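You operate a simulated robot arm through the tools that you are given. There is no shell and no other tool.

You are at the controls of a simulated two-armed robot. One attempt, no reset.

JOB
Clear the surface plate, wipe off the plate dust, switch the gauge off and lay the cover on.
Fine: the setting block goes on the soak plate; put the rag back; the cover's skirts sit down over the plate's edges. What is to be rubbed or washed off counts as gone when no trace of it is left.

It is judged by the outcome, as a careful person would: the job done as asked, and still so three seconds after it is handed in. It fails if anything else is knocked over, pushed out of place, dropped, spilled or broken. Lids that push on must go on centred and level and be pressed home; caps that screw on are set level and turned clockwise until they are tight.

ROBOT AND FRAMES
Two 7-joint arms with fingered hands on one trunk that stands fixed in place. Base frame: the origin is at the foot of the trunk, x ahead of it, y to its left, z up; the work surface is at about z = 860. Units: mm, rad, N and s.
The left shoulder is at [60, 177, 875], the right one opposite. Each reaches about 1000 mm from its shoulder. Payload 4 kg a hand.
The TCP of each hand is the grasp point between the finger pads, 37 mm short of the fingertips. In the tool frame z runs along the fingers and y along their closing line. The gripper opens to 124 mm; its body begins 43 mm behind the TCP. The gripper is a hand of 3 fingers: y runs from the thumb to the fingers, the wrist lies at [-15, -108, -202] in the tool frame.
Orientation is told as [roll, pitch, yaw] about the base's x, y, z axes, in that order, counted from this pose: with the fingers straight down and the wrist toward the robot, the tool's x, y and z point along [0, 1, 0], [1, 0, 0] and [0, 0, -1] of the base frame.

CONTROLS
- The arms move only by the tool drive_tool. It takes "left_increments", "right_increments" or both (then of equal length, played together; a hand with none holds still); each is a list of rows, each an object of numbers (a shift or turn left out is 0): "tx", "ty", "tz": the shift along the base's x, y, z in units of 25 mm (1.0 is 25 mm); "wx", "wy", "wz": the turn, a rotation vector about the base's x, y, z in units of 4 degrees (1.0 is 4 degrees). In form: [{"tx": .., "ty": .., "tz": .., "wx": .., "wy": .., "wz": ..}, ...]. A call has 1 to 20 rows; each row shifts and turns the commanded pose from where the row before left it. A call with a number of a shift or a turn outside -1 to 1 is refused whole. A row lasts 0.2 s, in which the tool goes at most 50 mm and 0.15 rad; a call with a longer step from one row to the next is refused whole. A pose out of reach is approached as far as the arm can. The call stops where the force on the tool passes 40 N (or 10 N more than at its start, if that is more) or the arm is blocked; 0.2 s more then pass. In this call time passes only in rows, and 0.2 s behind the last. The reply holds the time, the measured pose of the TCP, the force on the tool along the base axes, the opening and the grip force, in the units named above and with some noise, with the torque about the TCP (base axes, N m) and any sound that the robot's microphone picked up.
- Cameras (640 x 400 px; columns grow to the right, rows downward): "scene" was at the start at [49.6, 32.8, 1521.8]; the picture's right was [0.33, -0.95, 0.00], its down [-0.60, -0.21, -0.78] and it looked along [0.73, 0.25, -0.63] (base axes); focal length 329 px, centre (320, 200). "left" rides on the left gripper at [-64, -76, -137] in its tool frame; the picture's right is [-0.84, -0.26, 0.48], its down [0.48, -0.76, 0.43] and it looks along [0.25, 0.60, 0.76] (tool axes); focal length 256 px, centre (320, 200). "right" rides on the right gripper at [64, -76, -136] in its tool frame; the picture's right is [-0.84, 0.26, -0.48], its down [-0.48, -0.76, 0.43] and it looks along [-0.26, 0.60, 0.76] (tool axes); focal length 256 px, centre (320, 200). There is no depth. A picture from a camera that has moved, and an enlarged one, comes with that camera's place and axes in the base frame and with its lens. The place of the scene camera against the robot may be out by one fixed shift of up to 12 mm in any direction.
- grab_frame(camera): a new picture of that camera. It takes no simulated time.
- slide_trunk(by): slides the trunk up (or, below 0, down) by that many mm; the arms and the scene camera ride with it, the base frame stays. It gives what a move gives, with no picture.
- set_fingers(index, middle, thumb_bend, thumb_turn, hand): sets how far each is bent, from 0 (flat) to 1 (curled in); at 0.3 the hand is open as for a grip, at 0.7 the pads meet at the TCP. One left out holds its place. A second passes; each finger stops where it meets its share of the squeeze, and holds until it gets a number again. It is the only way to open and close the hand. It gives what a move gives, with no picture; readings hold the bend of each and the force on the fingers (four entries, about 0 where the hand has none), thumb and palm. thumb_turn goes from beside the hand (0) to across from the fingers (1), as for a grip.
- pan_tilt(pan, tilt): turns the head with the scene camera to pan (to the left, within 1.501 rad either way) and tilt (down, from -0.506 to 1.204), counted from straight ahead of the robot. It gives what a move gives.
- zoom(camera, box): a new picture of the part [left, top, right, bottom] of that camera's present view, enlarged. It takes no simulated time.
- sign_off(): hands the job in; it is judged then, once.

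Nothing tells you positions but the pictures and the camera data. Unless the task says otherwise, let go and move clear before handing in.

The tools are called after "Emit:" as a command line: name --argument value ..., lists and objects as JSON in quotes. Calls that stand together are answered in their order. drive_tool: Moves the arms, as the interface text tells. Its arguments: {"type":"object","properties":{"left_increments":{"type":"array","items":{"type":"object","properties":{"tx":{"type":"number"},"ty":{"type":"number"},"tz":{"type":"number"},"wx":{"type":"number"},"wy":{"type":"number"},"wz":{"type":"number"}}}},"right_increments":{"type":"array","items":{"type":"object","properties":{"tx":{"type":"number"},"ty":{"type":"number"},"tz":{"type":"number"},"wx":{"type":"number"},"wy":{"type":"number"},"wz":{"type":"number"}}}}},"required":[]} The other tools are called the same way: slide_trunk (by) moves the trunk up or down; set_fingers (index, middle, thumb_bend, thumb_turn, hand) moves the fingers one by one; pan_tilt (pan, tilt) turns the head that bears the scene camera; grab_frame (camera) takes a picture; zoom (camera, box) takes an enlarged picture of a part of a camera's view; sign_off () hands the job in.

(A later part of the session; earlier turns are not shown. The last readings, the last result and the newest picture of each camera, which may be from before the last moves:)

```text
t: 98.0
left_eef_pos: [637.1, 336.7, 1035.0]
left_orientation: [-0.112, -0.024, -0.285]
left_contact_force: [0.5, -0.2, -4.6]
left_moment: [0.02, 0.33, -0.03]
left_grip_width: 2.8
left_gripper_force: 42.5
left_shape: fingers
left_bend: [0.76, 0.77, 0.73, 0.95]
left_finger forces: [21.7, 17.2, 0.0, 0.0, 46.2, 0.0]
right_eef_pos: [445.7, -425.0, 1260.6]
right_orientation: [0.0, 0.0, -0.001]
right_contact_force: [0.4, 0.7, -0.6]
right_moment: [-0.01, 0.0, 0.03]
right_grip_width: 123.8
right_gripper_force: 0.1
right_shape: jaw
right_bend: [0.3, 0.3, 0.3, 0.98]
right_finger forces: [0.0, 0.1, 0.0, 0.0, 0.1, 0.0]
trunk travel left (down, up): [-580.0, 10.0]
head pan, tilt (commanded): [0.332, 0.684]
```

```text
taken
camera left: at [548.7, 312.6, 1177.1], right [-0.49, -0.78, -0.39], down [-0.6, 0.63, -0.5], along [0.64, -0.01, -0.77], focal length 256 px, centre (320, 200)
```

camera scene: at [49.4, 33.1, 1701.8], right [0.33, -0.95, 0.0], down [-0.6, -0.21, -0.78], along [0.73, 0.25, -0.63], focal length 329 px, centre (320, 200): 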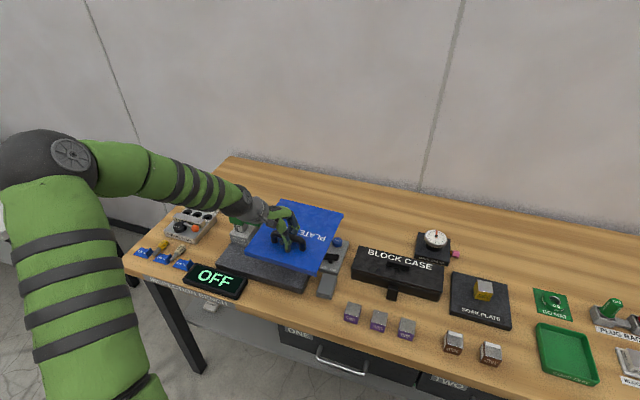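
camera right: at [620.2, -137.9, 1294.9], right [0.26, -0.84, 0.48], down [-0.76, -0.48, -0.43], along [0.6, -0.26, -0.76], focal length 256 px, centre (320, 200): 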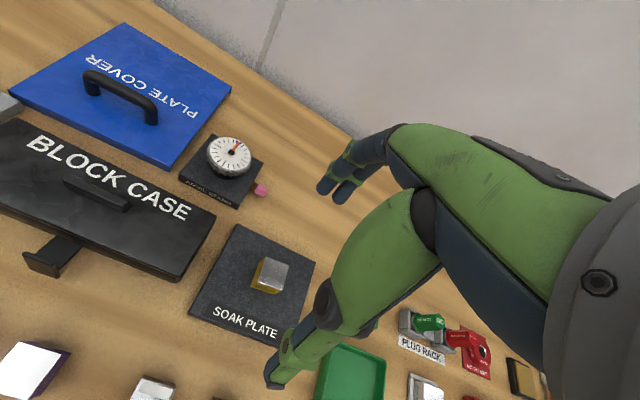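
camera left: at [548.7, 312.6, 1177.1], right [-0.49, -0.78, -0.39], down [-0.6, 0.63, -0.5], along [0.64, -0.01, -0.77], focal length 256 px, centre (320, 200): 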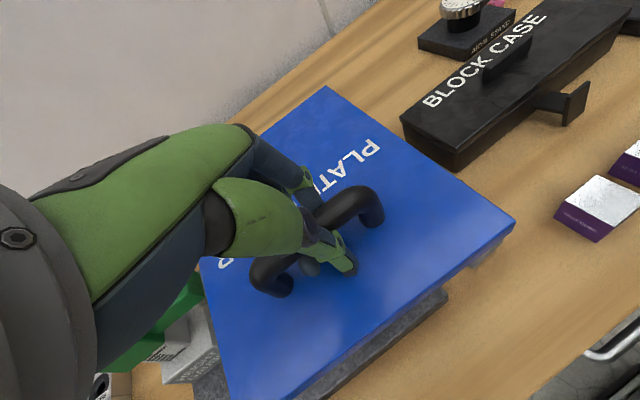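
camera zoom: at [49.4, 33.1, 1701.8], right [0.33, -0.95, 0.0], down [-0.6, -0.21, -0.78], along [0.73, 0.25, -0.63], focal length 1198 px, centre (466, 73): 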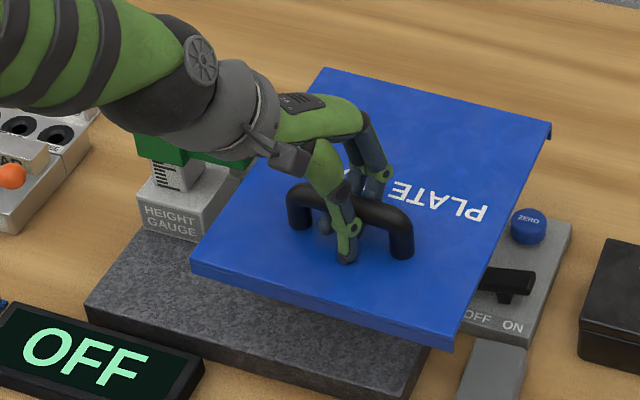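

Cover is square and centred near (704, 327), its back about 2° high. I trim the pitch and lower it to just above plate level, still right of the gauge arm.

Emit:
drive_tool --left_increments '[{"wy": 0.2, "tz": -0.6}, {"wy": 0.2, "tz": -0.7}, {"tz": -0.7}, {"tz": -0.6}]'

Emit:
grab_frame --camera "scene"

Emit:
zoom --camera "scene" --box '[210, 190, 350, 295]'

Emit:
grab_frame --camera "left"

```text
t: 99.0
left_eef_pos: [642.2, 338.3, 971.8]
left_orientation: [-0.117, 0.002, -0.285]
left_contact_force: [-0.2, -0.1, -4.4]
left_moment: [0.01, 0.28, 0.06]
left_grip_width: 2.8
left_gripper_force: 42.6
left_shape: fingers
left_bend: [0.76, 0.77, 0.73, 0.95]
left_finger forces: [22.3, 16.8, 0.1, 0.0, 46.2, 0.0]
right_eef_pos: [446.7, -424.9, 1261.0]
right_orientation: [-0.001, 0.001, -0.001]
right_contact_force: [-0.6, -0.9, -1.0]
right_moment: [-0.01, -0.02, -0.01]
right_grip_width: 123.9
right_gripper_force: 0.1
right_shape: jaw
right_bend: [0.3, 0.3, 0.3, 0.98]
right_finger forces: [0.0, 0.0, 0.1, 0.1, 0.0, 0.1]
trunk travel left (down, up): [-580.0, 10.0]
head pan, tilt (commanded): [0.332, 0.684]
```

```text
taken
camera scene: at [50.3, 33.0, 1701.8], right [0.33, -0.95, 0.0], down [-0.6, -0.21, -0.78], along [0.73, 0.25, -0.63], focal length 329 px, centre (320, 200)
```

scene: 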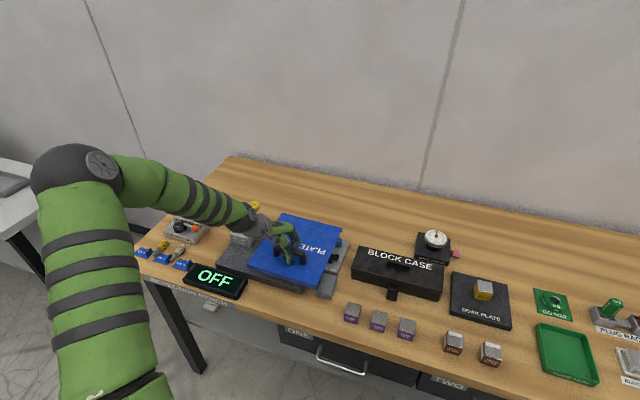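

```text
3.81 times, centred on (280, 242) of scene
camera zoom: at [50.3, 33.0, 1701.8], right [0.33, -0.95, 0.0], down [-0.6, -0.21, -0.78], along [0.73, 0.25, -0.63], focal length 1255 px, centre (472, 38)
```

zoom: 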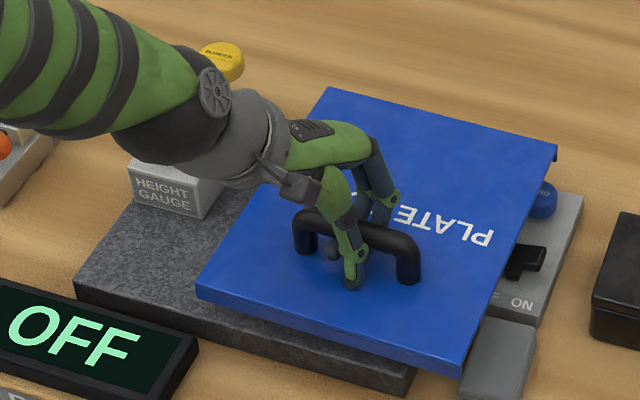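

```text
taken
camera left: at [557.1, 313.6, 1115.9], right [-0.5, -0.78, -0.38], down [-0.61, 0.63, -0.49], along [0.62, -0.01, -0.79], focal length 256 px, centre (320, 200)
```

left: 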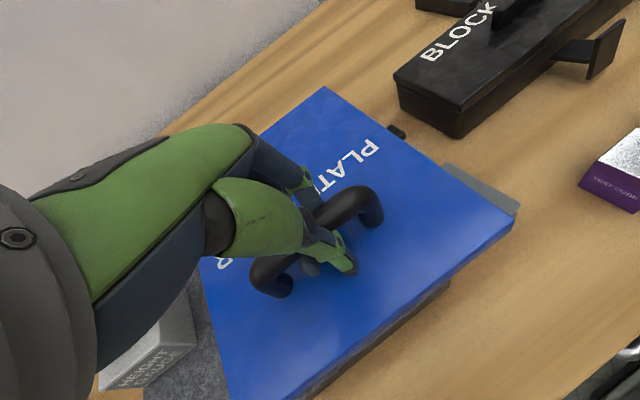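

Emit:
zoom --camera "scene" --box '[250, 255, 330, 305]'

Emit:
zoom --camera "scene" --box '[290, 205, 370, 255]'

Emit:
zoom --camera "scene" --box '[225, 240, 305, 290]'

Emit:
zoom --camera "scene" --box '[250, 195, 330, 245]'

```text
8.00 times, centred on (290, 280) of scene
camera zoom: at [50.3, 33.0, 1701.8], right [0.33, -0.95, 0.0], down [-0.6, -0.21, -0.78], along [0.73, 0.25, -0.63], focal length 2635 px, centre (560, -440)
```

zoom: 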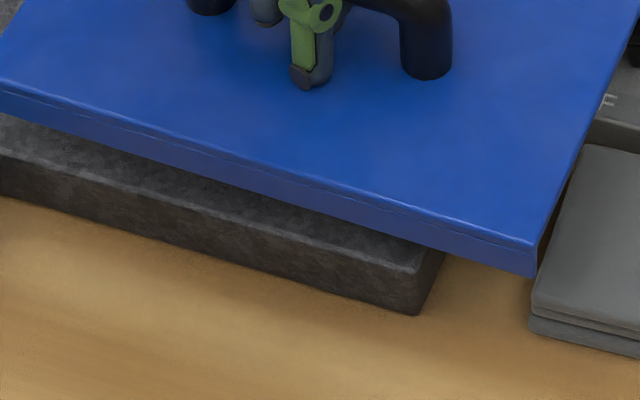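

```text
8.00 times, centred on (330, 230) of scene
camera zoom: at [50.3, 33.0, 1701.8], right [0.33, -0.95, 0.0], down [-0.6, -0.21, -0.78], along [0.73, 0.25, -0.63], focal length 2635 px, centre (240, -40)
```

zoom: 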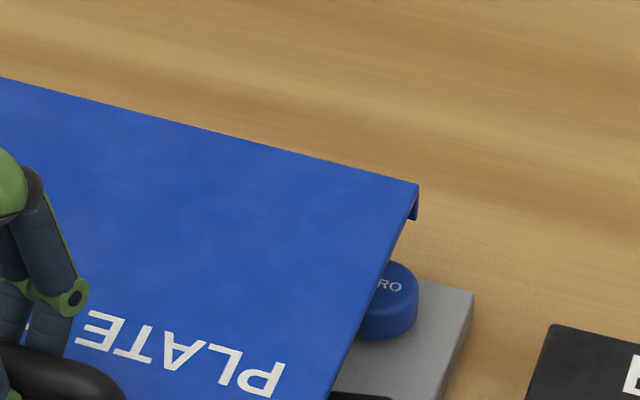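

```text
8.00 times, centred on (265, 265) of scene
camera zoom: at [50.3, 33.0, 1701.8], right [0.33, -0.95, 0.0], down [-0.6, -0.21, -0.78], along [0.73, 0.25, -0.63], focal length 2635 px, centre (760, -320)
```

zoom: 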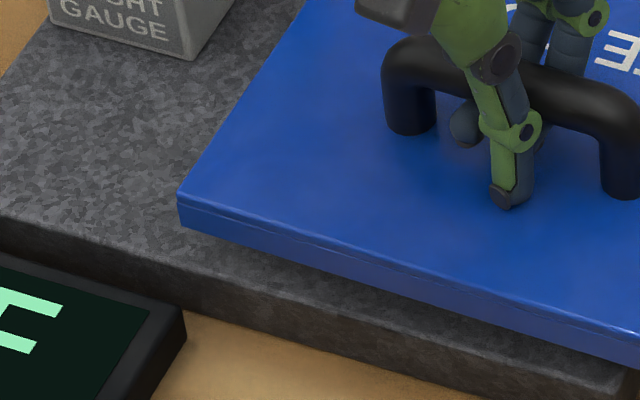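

```text
8.00 times, centred on (290, 220) of scene
camera zoom: at [50.3, 33.0, 1701.8], right [0.33, -0.95, 0.0], down [-0.6, -0.21, -0.78], along [0.73, 0.25, -0.63], focal length 2635 px, centre (560, 40)
```

zoom: 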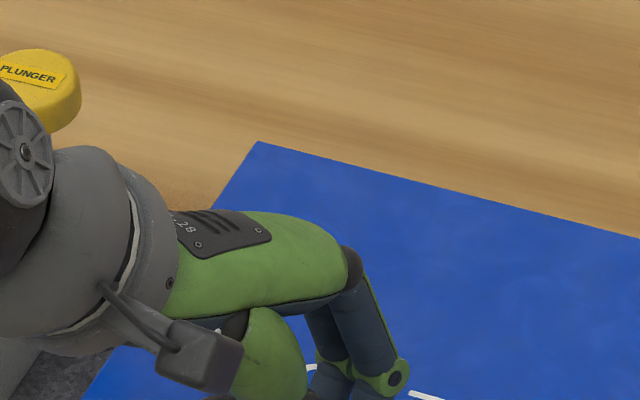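

Corners now measured precisely: the cover is about 249 × 222 mm with ~18 mm skirts, its yaw about −1°. It needs about 6 mm toward the robot, +1.4° yaw and ~43 mm to the left, passing under the gauge arm. I lower a bit, then slide left.

Emit:
drive_tool --left_increments '[{"tz": -0.3, "wz": 0.18, "wx": -0.15}, {"wz": 0.17, "wx": -0.15, "tx": -0.13}, {"tx": -0.13}]'

Emit:
zoom --camera "scene" --box '[210, 190, 350, 295]'

Emit:
zoom --camera "left" --box '[0, 200, 320, 400]'

```text
t: 99.8
left_eef_pos: [635.9, 338.2, 963.7]
left_orientation: [-0.138, -0.003, -0.263]
left_contact_force: [0.1, 0.0, -5.1]
left_moment: [0.01, 0.3, 0.01]
left_grip_width: 2.8
left_gripper_force: 43.1
left_shape: fingers
left_bend: [0.76, 0.77, 0.73, 0.95]
left_finger forces: [22.2, 16.8, 0.0, 0.0, 46.2, 0.1]
right_eef_pos: [445.9, -426.1, 1261.1]
right_orientation: [0.0, 0.001, -0.002]
right_contact_force: [-1.0, -0.2, 0.2]
right_moment: [0.03, -0.01, 0.03]
right_grip_width: 123.5
right_gripper_force: 0.1
right_shape: jaw
right_bend: [0.3, 0.3, 0.3, 0.98]
right_finger forces: [0.0, 0.0, 0.0, 0.0, 0.0, 0.0]
trunk travel left (down, up): [-580.0, 10.0]
head pan, tilt (commanded): [0.332, 0.684]
```

```text
3.81 times, centred on (280, 242) of scene
camera zoom: at [50.1, 33.0, 1701.8], right [0.33, -0.95, 0.0], down [-0.6, -0.21, -0.78], along [0.73, 0.25, -0.63], focal length 1255 px, centre (472, 38)
```

zoom: 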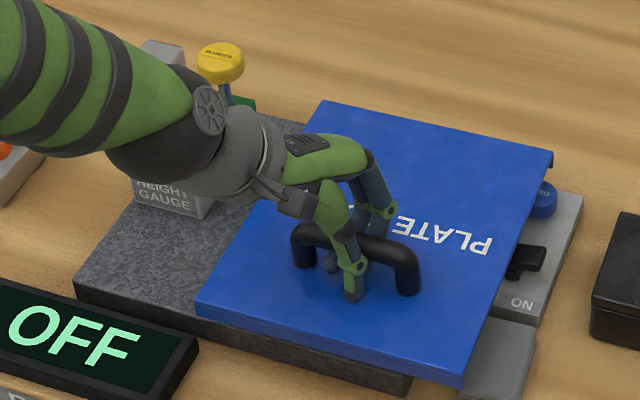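

```text
2.00 times, centred on (160, 300) of left
camera zoom: at [551.4, 313.7, 1108.2], right [-0.48, -0.8, -0.36], down [-0.62, 0.6, -0.5], along [0.62, -0.01, -0.79], focal length 512 px, centre (640, 0)
```

zoom: 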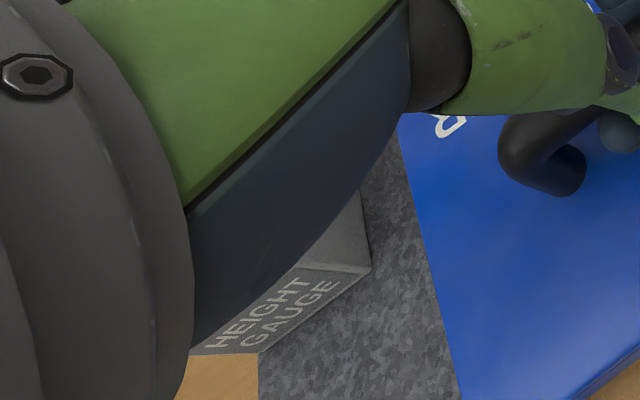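

Emit:
drive_tool --left_increments '[{"ty": 0.34}, {"ty": 0.34}, {"ty": 0.34}, {"ty": 0.34}]'

Emit:
zoom --camera "scene" --box '[210, 190, 350, 295]'

Emit:
grab_frame --camera "left"

```text
t: 100.8
left_eef_pos: [635.0, 371.4, 962.1]
left_orientation: [-0.138, -0.002, -0.261]
left_contact_force: [0.2, 0.0, -4.7]
left_moment: [0.02, 0.29, -0.03]
left_grip_width: 2.9
left_gripper_force: 43.6
left_shape: fingers
left_bend: [0.76, 0.77, 0.73, 0.95]
left_finger forces: [22.0, 17.6, 0.1, 0.0, 47.3, 0.0]
right_eef_pos: [446.5, -424.6, 1260.8]
right_orientation: [0.0, -0.001, -0.002]
right_contact_force: [0.5, -0.3, -0.4]
right_moment: [-0.01, -0.02, 0.0]
right_grip_width: 123.9
right_gripper_force: 0.1
right_shape: jaw
right_bend: [0.3, 0.3, 0.3, 0.98]
right_finger forces: [0.0, 0.0, 0.1, 0.1, 0.0, 0.0]
trunk travel left (down, up): [-580.0, 10.0]
head pan, tilt (commanded): [0.332, 0.684]
```

```text
3.81 times, centred on (280, 242) of scene
camera zoom: at [49.8, 33.1, 1701.8], right [0.33, -0.95, 0.0], down [-0.6, -0.21, -0.78], along [0.73, 0.25, -0.63], focal length 1255 px, centre (472, 38)
```

zoom: 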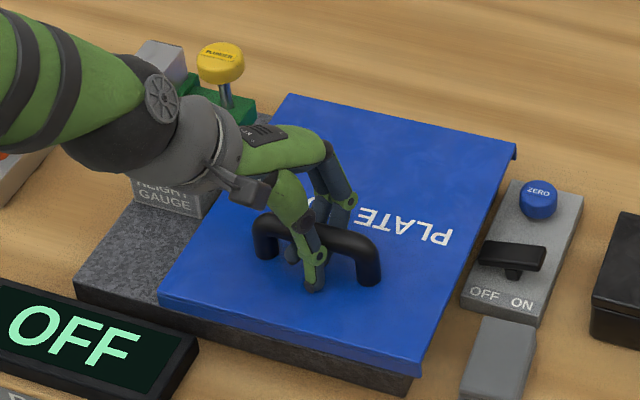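

```text
taken
camera left: at [551.5, 348.0, 1106.6], right [-0.48, -0.8, -0.36], down [-0.63, 0.6, -0.5], along [0.62, -0.01, -0.79], focal length 256 px, centre (320, 200)
```

left: 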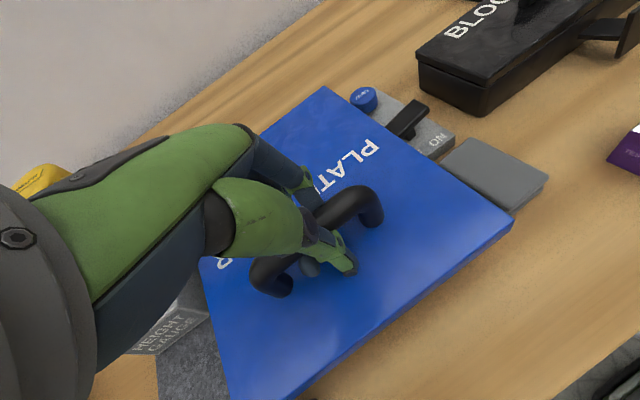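

Emit:
zoom --camera "scene" --box '[240, 255, 320, 305]'

Emit:
zoom --camera "scene" --box '[280, 205, 360, 255]'

Emit:
zoom --camera "scene" --box '[215, 240, 295, 290]'

Emit:
zoom --camera "scene" --box '[240, 195, 320, 245]'

```text
8.00 times, centred on (280, 280) of scene
camera zoom: at [49.8, 33.1, 1701.8], right [0.33, -0.95, 0.0], down [-0.6, -0.21, -0.78], along [0.73, 0.25, -0.63], focal length 2635 px, centre (640, -440)
```

zoom: 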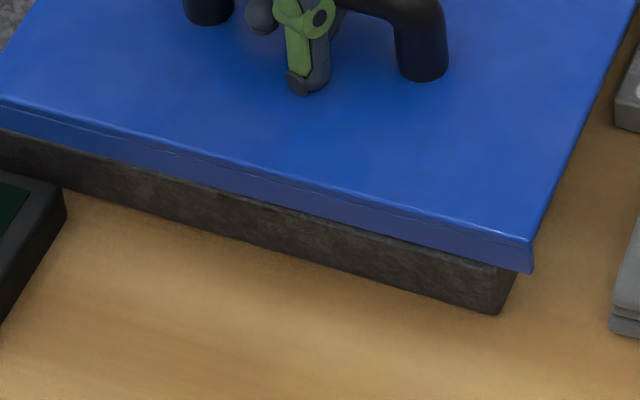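

```text
8.00 times, centred on (320, 230) of scene
camera zoom: at [49.8, 33.1, 1701.8], right [0.33, -0.95, 0.0], down [-0.6, -0.21, -0.78], along [0.73, 0.25, -0.63], focal length 2635 px, centre (320, -40)
```

zoom: 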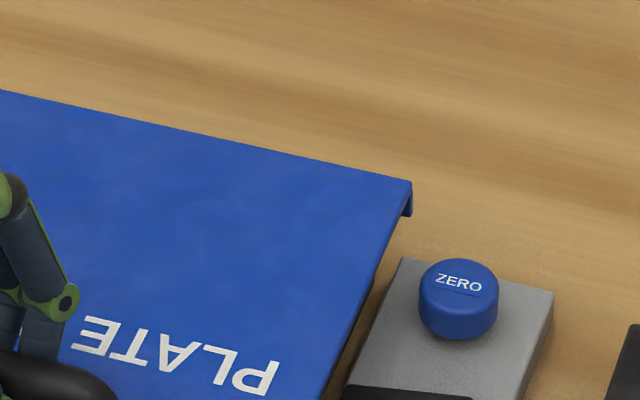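

```text
8.00 times, centred on (255, 265) of scene
camera zoom: at [49.8, 33.1, 1701.8], right [0.33, -0.95, 0.0], down [-0.6, -0.21, -0.78], along [0.73, 0.25, -0.63], focal length 2635 px, centre (840, -320)
```

zoom: 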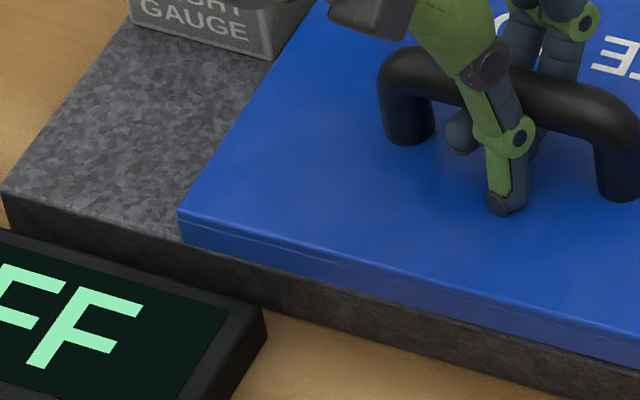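

```text
8.00 times, centred on (280, 220) of scene
camera zoom: at [49.8, 33.1, 1701.8], right [0.33, -0.95, 0.0], down [-0.6, -0.21, -0.78], along [0.73, 0.25, -0.63], focal length 2635 px, centre (640, 40)
```

zoom: 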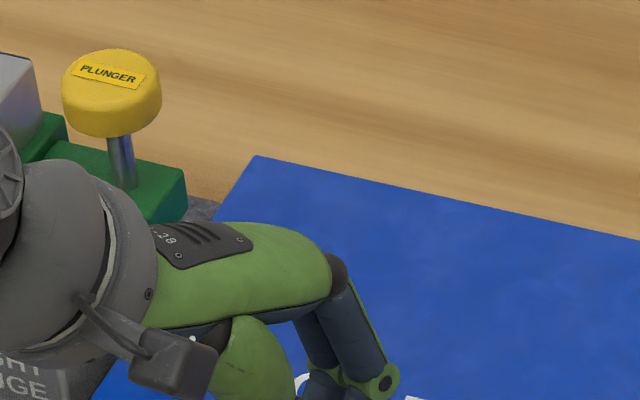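

The cover is square with the plate (yaw ≈ +0.8°), centred within about 1 mm in x. I move the last 11 mm left, then lower in small steps.

Emit:
drive_tool --left_increments '[{"ty": 0.22, "tx": 0.02}, {"ty": 0.22}, {"tz": -0.2}]'

Emit:
zoom --camera "scene" --box '[215, 240, 295, 290]'

Emit:
zoom --camera "scene" --box '[240, 255, 320, 305]'

```text
t: 101.6
left_eef_pos: [634.2, 382.2, 958.5]
left_orientation: [-0.137, -0.003, -0.262]
left_contact_force: [1.1, 0.3, -3.8]
left_moment: [0.03, 0.28, -0.01]
left_grip_width: 2.9
left_gripper_force: 43.0
left_shape: fingers
left_bend: [0.76, 0.77, 0.73, 0.95]
left_finger forces: [22.3, 17.2, 0.0, 0.1, 47.0, 0.0]
right_eef_pos: [446.7, -424.5, 1261.4]
right_orientation: [-0.001, 0.001, 0.001]
right_contact_force: [0.4, -0.3, 0.8]
right_moment: [0.01, -0.02, 0.01]
right_grip_width: 123.8
right_gripper_force: 0.1
right_shape: jaw
right_bend: [0.3, 0.3, 0.3, 0.98]
right_finger forces: [0.0, 0.0, 0.0, 0.1, 0.0, 0.0]
trunk travel left (down, up): [-580.0, 10.0]
head pan, tilt (commanded): [0.332, 0.684]
```

```text
8.00 times, centred on (255, 265) of scene
camera zoom: at [50.1, 33.0, 1701.8], right [0.33, -0.95, 0.0], down [-0.6, -0.21, -0.78], along [0.73, 0.25, -0.63], focal length 2635 px, centre (840, -320)
```

zoom: 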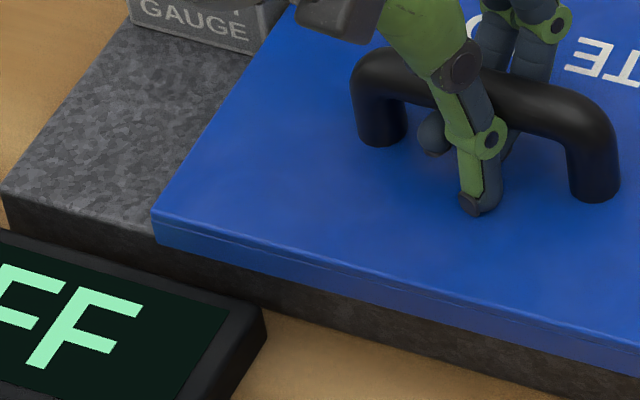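

```text
8.00 times, centred on (280, 280) of scene
camera zoom: at [50.1, 33.0, 1701.8], right [0.33, -0.95, 0.0], down [-0.6, -0.21, -0.78], along [0.73, 0.25, -0.63], focal length 2635 px, centre (640, -440)
```

zoom: 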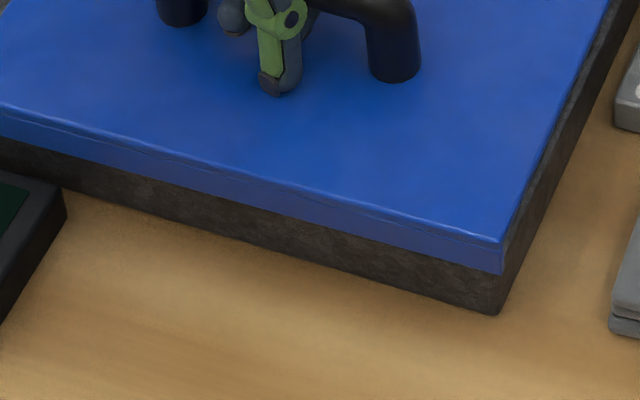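

Front skirt is in front of the plate's edge along its whole length. I keep lowering in small steps, watching the force.

Emit:
drive_tool --left_increments '[{"tz": -0.12}, {"tz": -0.12}]'

Emit:
zoom --camera "scene" --box '[215, 240, 295, 290]'

Emit:
zoom --camera "scene" --box '[240, 255, 320, 305]'

Emit:
zoom --camera "scene" --box '[280, 205, 360, 255]'

```text
t: 102.2
left_eef_pos: [634.9, 382.5, 952.7]
left_orientation: [-0.137, -0.004, -0.261]
left_contact_force: [0.0, -0.3, -4.4]
left_moment: [0.05, 0.27, -0.03]
left_grip_width: 3.0
left_gripper_force: 42.9
left_shape: fingers
left_bend: [0.76, 0.77, 0.73, 0.95]
left_finger forces: [22.4, 17.1, 0.0, 0.0, 46.9, 0.1]
right_eef_pos: [446.2, -425.1, 1260.4]
right_orientation: [0.0, 0.0, -0.001]
right_contact_force: [-0.2, -0.7, 0.5]
right_moment: [0.04, 0.0, 0.02]
right_grip_width: 123.6
right_gripper_force: 0.1
right_shape: jaw
right_bend: [0.3, 0.3, 0.3, 0.98]
right_finger forces: [0.1, 0.1, 0.0, 0.1, 0.1, 0.0]
trunk travel left (down, up): [-580.0, 10.0]
head pan, tilt (commanded): [0.332, 0.684]
```

```text
8.00 times, centred on (255, 265) of scene
camera zoom: at [50.0, 32.9, 1701.8], right [0.33, -0.95, 0.0], down [-0.6, -0.21, -0.78], along [0.73, 0.25, -0.63], focal length 2635 px, centre (840, -320)
```

zoom: 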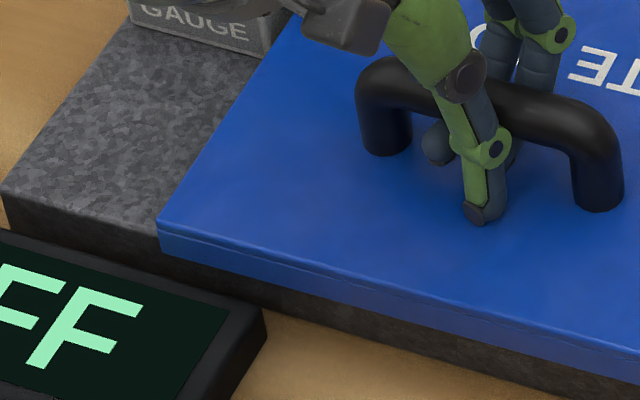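

```text
8.00 times, centred on (280, 280) of scene
camera zoom: at [50.0, 32.9, 1701.8], right [0.33, -0.95, 0.0], down [-0.6, -0.21, -0.78], along [0.73, 0.25, -0.63], focal length 2635 px, centre (640, -440)
```

zoom: 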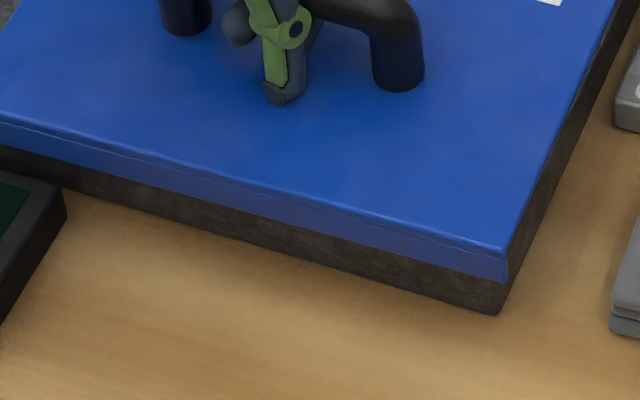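

```text
8.00 times, centred on (320, 230) of scene
camera zoom: at [50.0, 32.9, 1701.8], right [0.33, -0.95, 0.0], down [-0.6, -0.21, -0.78], along [0.73, 0.25, -0.63], focal length 2635 px, centre (320, -40)
```

zoom: 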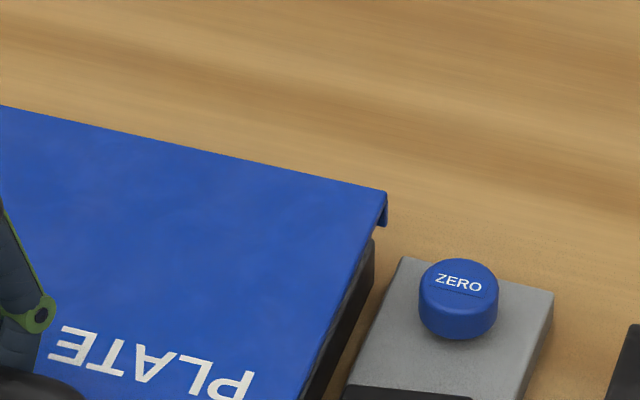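

No contact and both skirts clear the edges. Continue down.

Emit:
drive_tool --left_increments '[{"tz": -0.12}, {"tz": -0.12}]'

Emit:
zoom --camera "scene" --box '[215, 240, 295, 290]'

Emit:
zoom --camera "scene" --box '[240, 255, 320, 305]'

Emit:
zoom --camera "scene" --box '[280, 205, 360, 255]'

```text
t: 102.8
left_eef_pos: [635.2, 380.8, 947.3]
left_orientation: [-0.138, -0.003, -0.261]
left_contact_force: [1.1, -0.5, -4.7]
left_moment: [0.04, 0.27, -0.04]
left_grip_width: 3.0
left_gripper_force: 42.6
left_shape: fingers
left_bend: [0.76, 0.77, 0.73, 0.95]
left_finger forces: [22.2, 16.9, 0.1, 0.0, 47.2, 0.0]
right_eef_pos: [444.7, -424.8, 1260.7]
right_orientation: [0.0, 0.0, -0.001]
right_contact_force: [-0.5, 0.5, 0.3]
right_moment: [0.0, -0.01, 0.0]
right_grip_width: 123.7
right_gripper_force: 0.0
right_shape: jaw
right_bend: [0.3, 0.3, 0.3, 0.98]
right_finger forces: [0.1, 0.0, 0.0, 0.0, 0.0, 0.0]
trunk travel left (down, up): [-580.0, 10.0]
head pan, tilt (commanded): [0.332, 0.684]
```

```text
8.00 times, centred on (255, 265) of scene
camera zoom: at [49.9, 32.9, 1701.8], right [0.33, -0.95, 0.0], down [-0.6, -0.21, -0.78], along [0.73, 0.25, -0.63], focal length 2635 px, centre (840, -320)
```

zoom: 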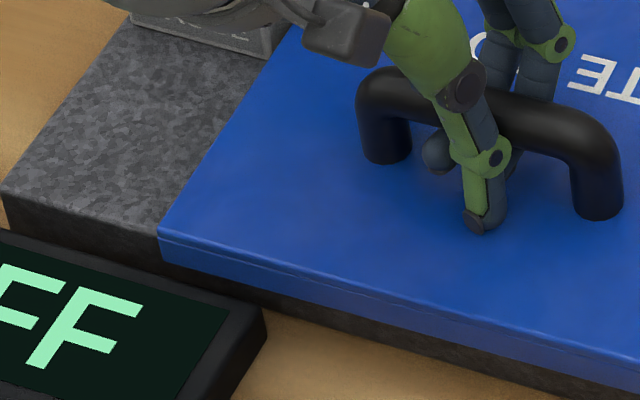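

```text
8.00 times, centred on (280, 280) of scene
camera zoom: at [49.9, 32.9, 1701.8], right [0.33, -0.95, 0.0], down [-0.6, -0.21, -0.78], along [0.73, 0.25, -0.63], focal length 2635 px, centre (640, -440)
```

zoom: 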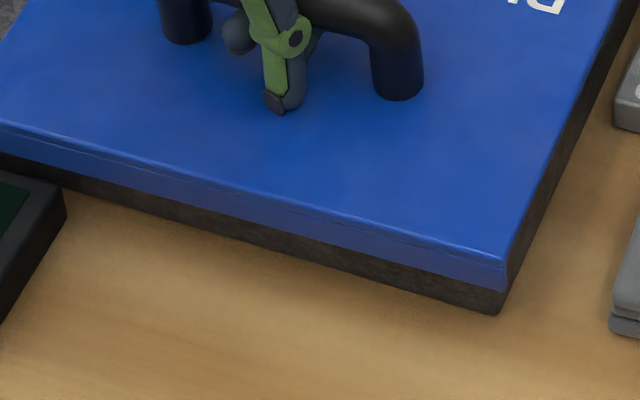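

```text
8.00 times, centred on (320, 230) of scene
camera zoom: at [49.9, 32.9, 1701.8], right [0.33, -0.95, 0.0], down [-0.6, -0.21, -0.78], along [0.73, 0.25, -0.63], focal length 2635 px, centre (320, -40)
```

zoom: 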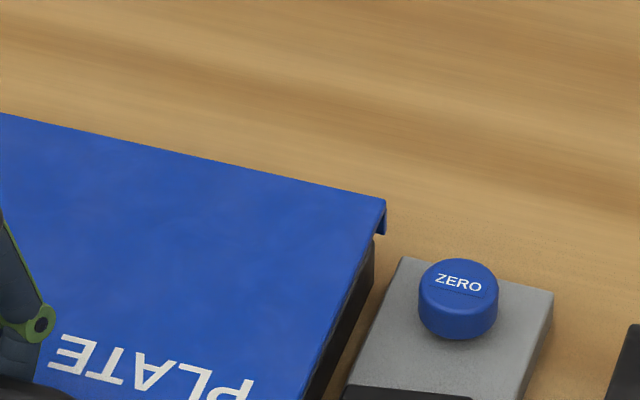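

Emit:
drive_tool --left_increments '[{"tz": -0.1}, {"tz": -0.1}]'

```text
t: 103.4
left_eef_pos: [635.7, 382.1, 942.9]
left_orientation: [-0.137, -0.004, -0.259]
left_contact_force: [0.0, 0.0, -3.2]
left_moment: [0.01, 0.11, -0.01]
left_grip_width: 3.2
left_gripper_force: 38.8
left_shape: fingers
left_bend: [0.76, 0.77, 0.73, 0.95]
left_finger forces: [20.8, 15.1, 0.0, 0.0, 42.7, 0.0]
right_eef_pos: [448.0, -425.4, 1261.3]
right_orientation: [0.001, 0.001, -0.001]
right_contact_force: [0.7, 0.0, -0.5]
right_moment: [-0.01, 0.02, 0.0]
right_grip_width: 123.5
right_gripper_force: 0.1
right_shape: jaw
right_bend: [0.3, 0.3, 0.3, 0.98]
right_finger forces: [0.1, 0.0, 0.1, 0.0, 0.0, 0.0]
trunk travel left (down, up): [-580.0, 10.0]
head pan, tilt (commanded): [0.332, 0.684]
```

Emit:
drive_tool --left_increments '[{"tz": -0.08}, {"tz": -0.08}]'

Emit:
zoom --camera "scene" --box '[215, 240, 295, 290]'

Emit:
zoom --camera "scene" --box '[240, 255, 320, 305]'

Emit:
zoom --camera "scene" --box '[280, 205, 360, 255]'

```text
t: 104.0
left_eef_pos: [633.2, 382.4, 938.2]
left_orientation: [-0.138, -0.004, -0.261]
left_contact_force: [0.0, 0.8, -3.2]
left_moment: [-0.1, 0.0, -0.01]
left_grip_width: 2.8
left_gripper_force: 34.2
left_shape: fingers
left_bend: [0.76, 0.77, 0.73, 0.95]
left_finger forces: [19.0, 13.1, 0.0, 0.0, 36.3, 0.0]
right_eef_pos: [446.7, -425.2, 1260.9]
right_orientation: [-0.002, 0.001, -0.001]
right_contact_force: [-0.5, -0.4, 0.4]
right_moment: [0.01, -0.01, -0.02]
right_grip_width: 123.7
right_gripper_force: 0.1
right_shape: jaw
right_bend: [0.3, 0.3, 0.3, 0.98]
right_finger forces: [0.0, 0.1, 0.1, 0.1, 0.1, 0.0]
trunk travel left (down, up): [-580.0, 10.0]
head pan, tilt (commanded): [0.332, 0.684]
```

```text
8.00 times, centred on (255, 265) of scene
camera zoom: at [49.7, 32.9, 1701.8], right [0.33, -0.95, 0.0], down [-0.6, -0.21, -0.78], along [0.73, 0.25, -0.63], focal length 2635 px, centre (840, -320)
```

zoom: 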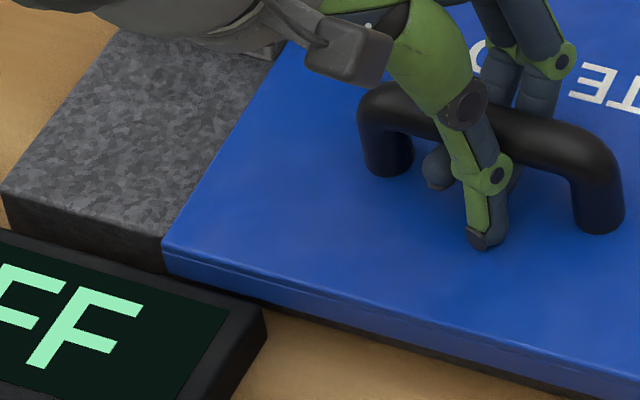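

```text
8.00 times, centred on (280, 280) of scene
camera zoom: at [49.7, 32.9, 1701.8], right [0.33, -0.95, 0.0], down [-0.6, -0.21, -0.78], along [0.73, 0.25, -0.63], focal length 2635 px, centre (640, -440)
```

zoom: 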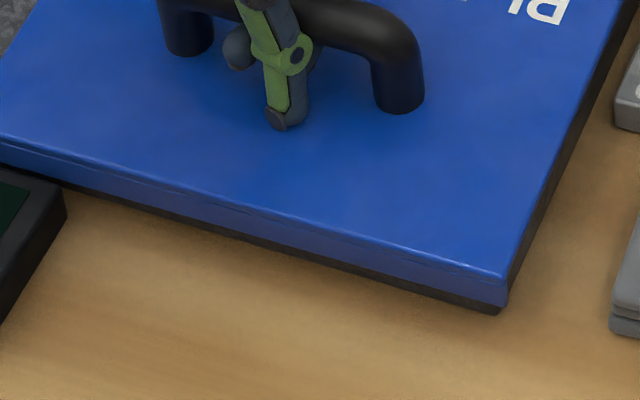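

```text
8.00 times, centred on (320, 230) of scene
camera zoom: at [49.7, 32.9, 1701.8], right [0.33, -0.95, 0.0], down [-0.6, -0.21, -0.78], along [0.73, 0.25, -0.63], focal length 2635 px, centre (320, -40)
```

zoom: 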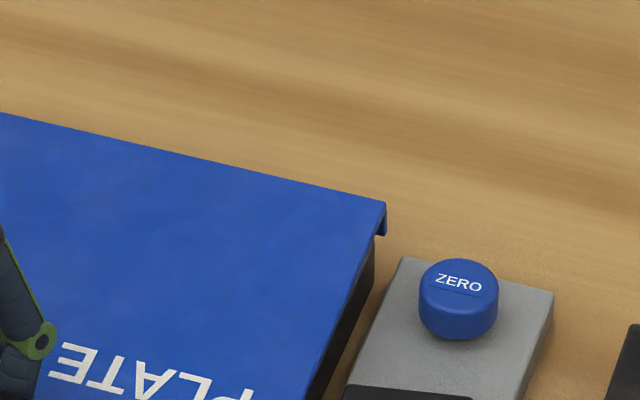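

The front has dropped but the back edge stayed up: the back skirt is sitting on the plate's rear edge. The numbers show the cover is ~6 mm too far forward and ~1° turned. I lift slightly, shift it back and correct the yaw.

Emit:
drive_tool --left_increments '[{"tz": 0.3}, {"tz": 0.3}, {"tx": 0.12, "wz": -0.12}, {"tx": 0.11, "wz": -0.12}]'

Emit:
zoom --camera "scene" --box '[215, 240, 295, 290]'

Emit:
zoom --camera "scene" --box '[240, 255, 320, 305]'

Emit:
zoom --camera "scene" --box '[280, 205, 360, 255]'

Emit:
zoom --camera "scene" --box '[235, 195, 315, 245]'

```text
t: 105.0
left_eef_pos: [640.1, 381.9, 953.8]
left_orientation: [-0.137, -0.005, -0.277]
left_contact_force: [-0.4, -0.9, -4.4]
left_moment: [0.01, 0.26, -0.03]
left_grip_width: 3.1
left_gripper_force: 38.4
left_shape: fingers
left_bend: [0.76, 0.77, 0.73, 0.95]
left_finger forces: [22.3, 14.2, 0.0, 0.1, 40.0, 0.0]
right_eef_pos: [447.5, -424.5, 1260.9]
right_orientation: [0.001, -0.001, 0.0]
right_contact_force: [-0.8, 0.0, -0.9]
right_moment: [0.03, 0.01, -0.03]
right_grip_width: 123.7
right_gripper_force: 0.1
right_shape: jaw
right_bend: [0.3, 0.3, 0.3, 0.98]
right_finger forces: [0.1, 0.0, 0.0, 0.1, 0.0, 0.0]
trunk travel left (down, up): [-580.0, 10.0]
head pan, tilt (commanded): [0.332, 0.684]
```

```text
8.00 times, centred on (255, 265) of scene
camera zoom: at [50.0, 32.9, 1701.8], right [0.33, -0.95, 0.0], down [-0.6, -0.21, -0.78], along [0.73, 0.25, -0.63], focal length 2635 px, centre (840, -320)
```

zoom: 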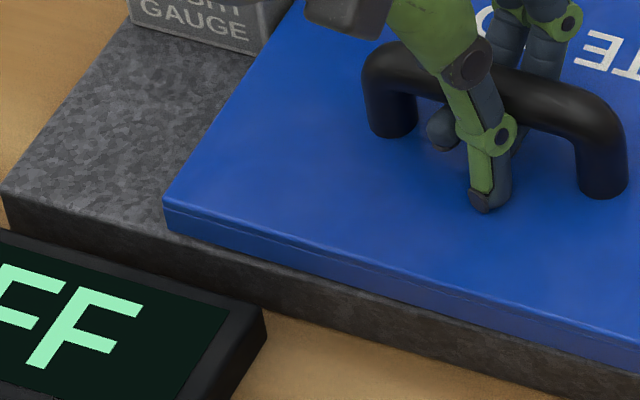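

```text
8.00 times, centred on (280, 280) of scene
camera zoom: at [50.0, 32.9, 1701.8], right [0.33, -0.95, 0.0], down [-0.6, -0.21, -0.78], along [0.73, 0.25, -0.63], focal length 2635 px, centre (640, -440)
```

zoom: 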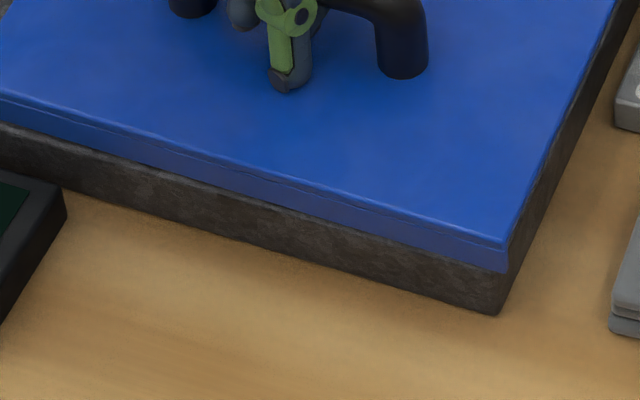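

```text
8.00 times, centred on (320, 230) of scene
camera zoom: at [50.0, 32.9, 1701.8], right [0.33, -0.95, 0.0], down [-0.6, -0.21, -0.78], along [0.73, 0.25, -0.63], focal length 2635 px, centre (320, -40)
```

zoom: 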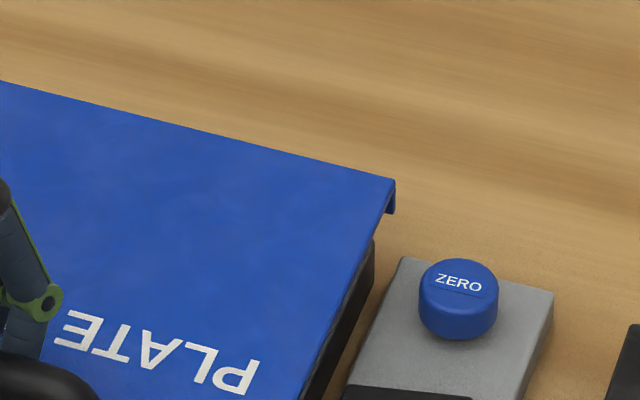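

```text
8.00 times, centred on (275, 220) of scene
camera zoom: at [50.0, 32.9, 1701.8], right [0.33, -0.95, 0.0], down [-0.6, -0.21, -0.78], along [0.73, 0.25, -0.63], focal length 2635 px, centre (680, 40)
```

zoom: 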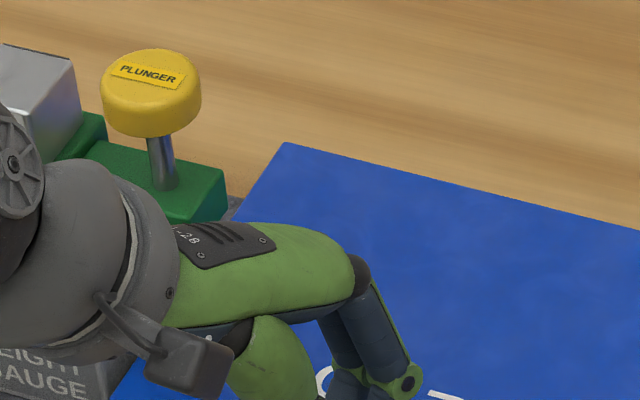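

Height relation is now clear (skirt bottoms ≈ TCP − 54 mm). The overhangs are about 6–9 mm front and back; I add a slight +0.6° yaw and lower again.

Emit:
drive_tool --left_increments '[{"wz": 0.15, "tx": 0.02}, {"tz": -0.16}, {"tz": -0.14}]'

Emit:
zoom --camera "scene" --box '[215, 240, 295, 290]'

Emit:
zoom --camera "scene" --box '[240, 255, 320, 305]'

Emit:
zoom --camera "scene" --box '[280, 205, 360, 255]'

```text
t: 105.8
left_eef_pos: [640.8, 382.8, 947.7]
left_orientation: [-0.133, -0.007, -0.268]
left_contact_force: [4.4, 1.6, 9.5]
left_moment: [-0.28, 0.77, 0.07]
left_grip_width: 3.4
left_gripper_force: 49.6
left_shape: fingers
left_bend: [0.76, 0.77, 0.73, 0.95]
left_finger forces: [24.4, 17.7, 0.0, 0.0, 57.0, 0.0]
right_eef_pos: [445.1, -424.8, 1260.5]
right_orientation: [-0.001, 0.0, -0.003]
right_contact_force: [0.1, 0.0, 0.2]
right_moment: [0.02, 0.0, 0.01]
right_grip_width: 123.5
right_gripper_force: 0.0
right_shape: jaw
right_bend: [0.3, 0.3, 0.3, 0.98]
right_finger forces: [0.0, 0.0, 0.0, 0.1, 0.0, 0.0]
trunk travel left (down, up): [-580.0, 10.0]
head pan, tilt (commanded): [0.332, 0.684]
```

```text
8.00 times, centred on (255, 265) of scene
camera zoom: at [49.3, 32.4, 1702.1], right [0.33, -0.95, 0.0], down [-0.6, -0.21, -0.78], along [0.73, 0.25, -0.63], focal length 2635 px, centre (840, -320)
```

zoom: 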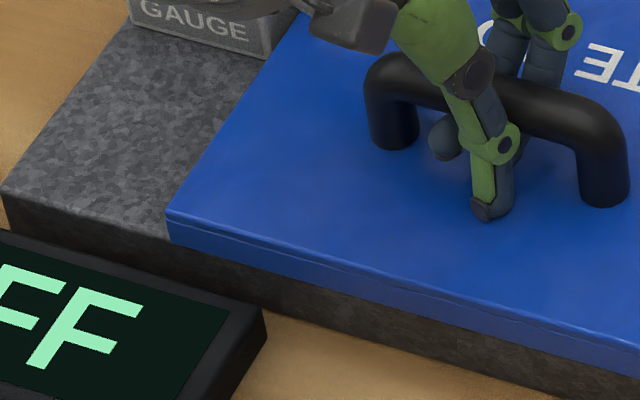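

```text
8.00 times, centred on (280, 280) of scene
camera zoom: at [49.3, 32.4, 1702.1], right [0.33, -0.95, 0.0], down [-0.6, -0.21, -0.78], along [0.73, 0.25, -0.63], focal length 2635 px, centre (640, -440)
```

zoom: 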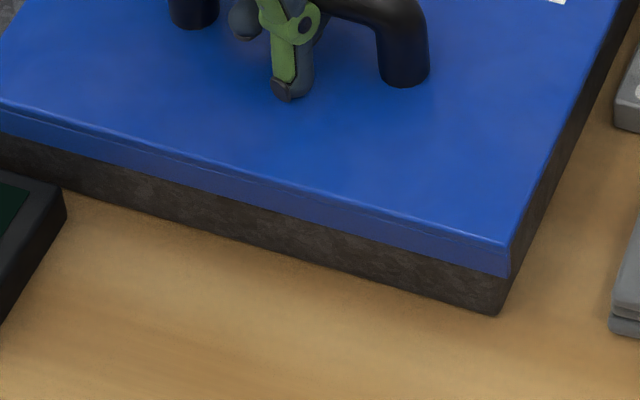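

```text
8.00 times, centred on (320, 230) of scene
camera zoom: at [49.3, 32.4, 1702.1], right [0.33, -0.95, 0.0], down [-0.6, -0.21, -0.78], along [0.73, 0.25, -0.63], focal length 2635 px, centre (320, -40)
```

zoom: 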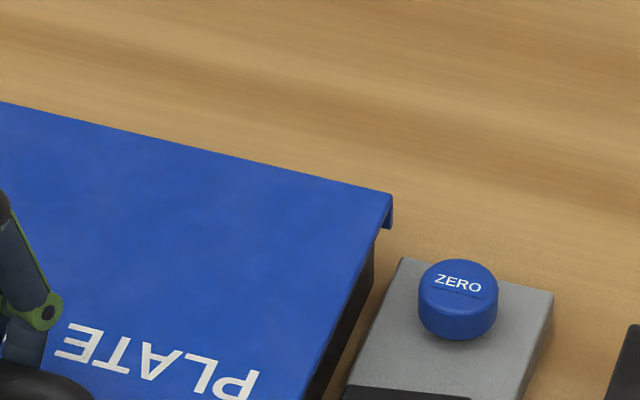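

Now the front skirt touched the plate's front edge instead, which gives an exact reference: front overhang is ~4.5 mm where ~7.5 mm is central. I lift a little, shift 3 mm toward the robot and lower again.

Emit:
drive_tool --left_increments '[{"tz": 0.3}, {"tx": -0.13}, {"tz": -0.14}, {"tz": -0.12}]'

Emit:
zoom --camera "scene" --box '[215, 240, 295, 290]'

Emit:
zoom --camera "scene" --box '[240, 255, 320, 305]'

Emit:
zoom --camera "scene" --box '[280, 205, 360, 255]'

```text
t: 106.8
left_eef_pos: [636.9, 380.8, 945.5]
left_orientation: [-0.137, -0.001, -0.267]
left_contact_force: [-0.4, -0.3, -3.8]
left_moment: [-0.06, 0.28, -0.06]
left_grip_width: 3.1
left_gripper_force: 38.6
left_shape: fingers
left_bend: [0.76, 0.78, 0.73, 0.95]
left_finger forces: [21.9, 14.5, 0.0, 0.1, 41.4, 0.1]
right_eef_pos: [446.1, -425.3, 1260.2]
right_orientation: [0.001, 0.0, 0.001]
right_contact_force: [0.2, -0.4, -0.6]
right_moment: [-0.01, 0.04, -0.05]
right_grip_width: 123.8
right_gripper_force: 0.0
right_shape: jaw
right_bend: [0.3, 0.3, 0.3, 0.98]
right_finger forces: [0.0, 0.0, 0.0, 0.1, 0.0, 0.0]
trunk travel left (down, up): [-580.0, 10.0]
head pan, tilt (commanded): [0.332, 0.684]
```

```text
8.00 times, centred on (255, 265) of scene
camera zoom: at [50.0, 33.0, 1701.8], right [0.33, -0.95, 0.0], down [-0.6, -0.21, -0.78], along [0.73, 0.25, -0.63], focal length 2635 px, centre (840, -320)
```

zoom: 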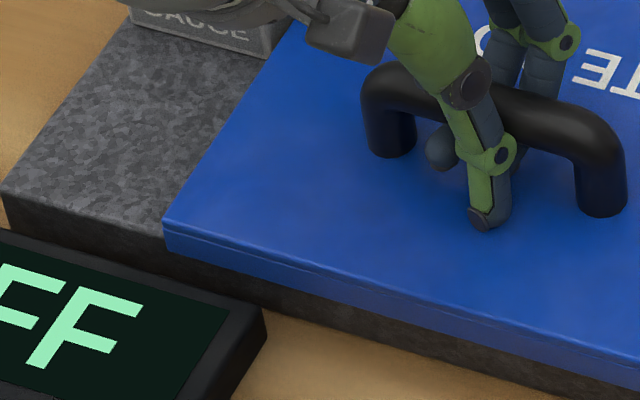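

```text
8.00 times, centred on (280, 280) of scene
camera zoom: at [50.0, 33.0, 1701.8], right [0.33, -0.95, 0.0], down [-0.6, -0.21, -0.78], along [0.73, 0.25, -0.63], focal length 2635 px, centre (640, -440)
```

zoom: 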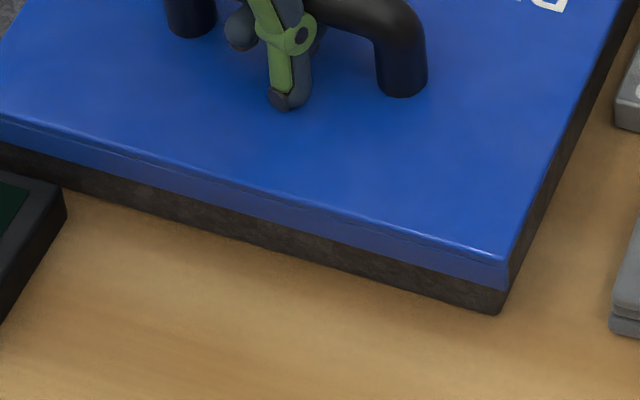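

```text
8.00 times, centred on (320, 230) of scene
camera zoom: at [50.0, 33.0, 1701.8], right [0.33, -0.95, 0.0], down [-0.6, -0.21, -0.78], along [0.73, 0.25, -0.63], focal length 2635 px, centre (320, -40)
```

zoom: 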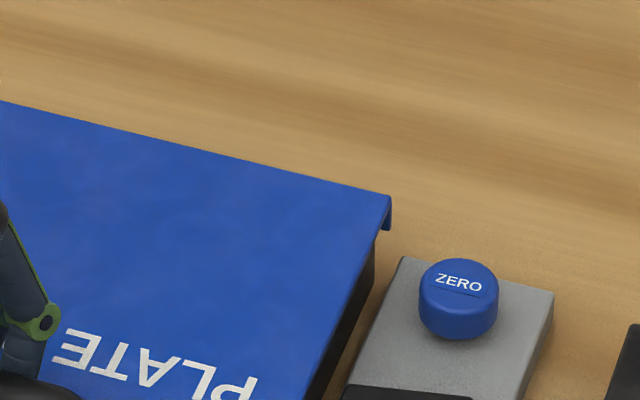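

No contact and both skirt bottoms are now below the plate's top. Keep lowering.

Emit:
drive_tool --left_increments '[{"tz": -0.1}, {"tz": -0.1}]'

Emit:
zoom --camera "scene" --box '[280, 205, 360, 255]'

Emit:
zoom --camera "scene" --box '[240, 255, 320, 305]'

```text
t: 107.4
left_eef_pos: [636.8, 381.1, 942.4]
left_orientation: [-0.138, -0.005, -0.266]
left_contact_force: [-1.0, 0.7, -4.0]
left_moment: [0.01, 0.3, -0.06]
left_grip_width: 3.3
left_gripper_force: 39.3
left_shape: fingers
left_bend: [0.76, 0.78, 0.73, 0.95]
left_finger forces: [22.0, 14.2, 0.0, 0.0, 42.0, 0.0]
right_eef_pos: [446.7, -424.7, 1261.4]
right_orientation: [0.0, 0.0, 0.001]
right_contact_force: [-0.5, -0.1, -0.1]
right_moment: [-0.01, -0.01, 0.01]
right_grip_width: 124.2
right_gripper_force: 0.1
right_shape: jaw
right_bend: [0.3, 0.3, 0.3, 0.98]
right_finger forces: [0.0, 0.0, 0.0, 0.0, 0.0, 0.0]
trunk travel left (down, up): [-580.0, 10.0]
head pan, tilt (commanded): [0.332, 0.684]
```

```text
8.00 times, centred on (320, 230) of scene
camera zoom: at [49.9, 32.9, 1701.8], right [0.33, -0.95, 0.0], down [-0.6, -0.21, -0.78], along [0.73, 0.25, -0.63], focal length 2635 px, centre (320, -40)
```

zoom: 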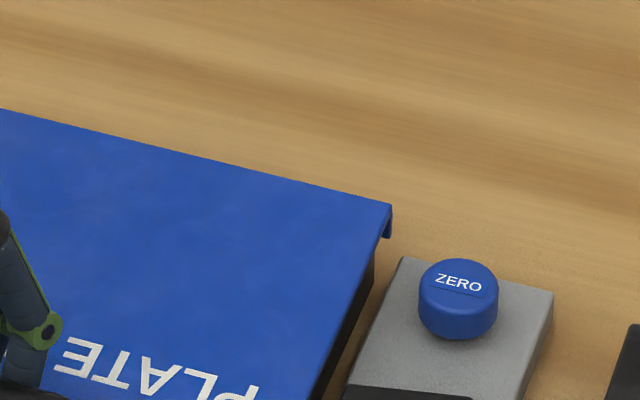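

```text
8.00 times, centred on (280, 280) of scene
camera zoom: at [49.9, 32.9, 1701.8], right [0.33, -0.95, 0.0], down [-0.6, -0.21, -0.78], along [0.73, 0.25, -0.63], focal length 2635 px, centre (640, -440)
```

zoom: 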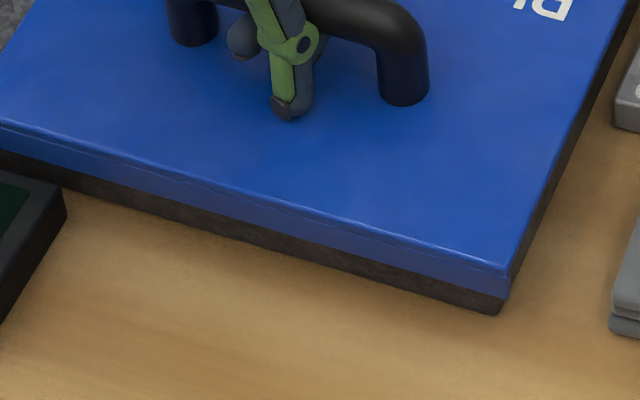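

Emit:
drive_tool --left_increments '[{"tz": -0.1}, {"tz": -0.08}]'

```text
t: 108.0
left_eef_pos: [637.2, 381.9, 938.4]
left_orientation: [-0.137, -0.002, -0.266]
left_contact_force: [-0.5, 0.5, -2.9]
left_moment: [0.01, 0.29, -0.07]
left_grip_width: 2.6
left_gripper_force: 39.4
left_shape: fingers
left_bend: [0.76, 0.78, 0.73, 0.95]
left_finger forces: [21.6, 13.9, 0.1, 0.1, 42.8, 0.0]
right_eef_pos: [445.6, -424.4, 1260.5]
right_orientation: [-0.001, 0.0, -0.002]
right_contact_force: [0.0, 0.1, 0.8]
right_moment: [0.04, 0.01, 0.0]
right_grip_width: 123.9
right_gripper_force: 0.0
right_shape: jaw
right_bend: [0.3, 0.3, 0.3, 0.98]
right_finger forces: [0.0, 0.0, 0.0, 0.0, 0.1, 0.0]
trunk travel left (down, up): [-580.0, 10.0]
head pan, tilt (commanded): [0.332, 0.684]
```

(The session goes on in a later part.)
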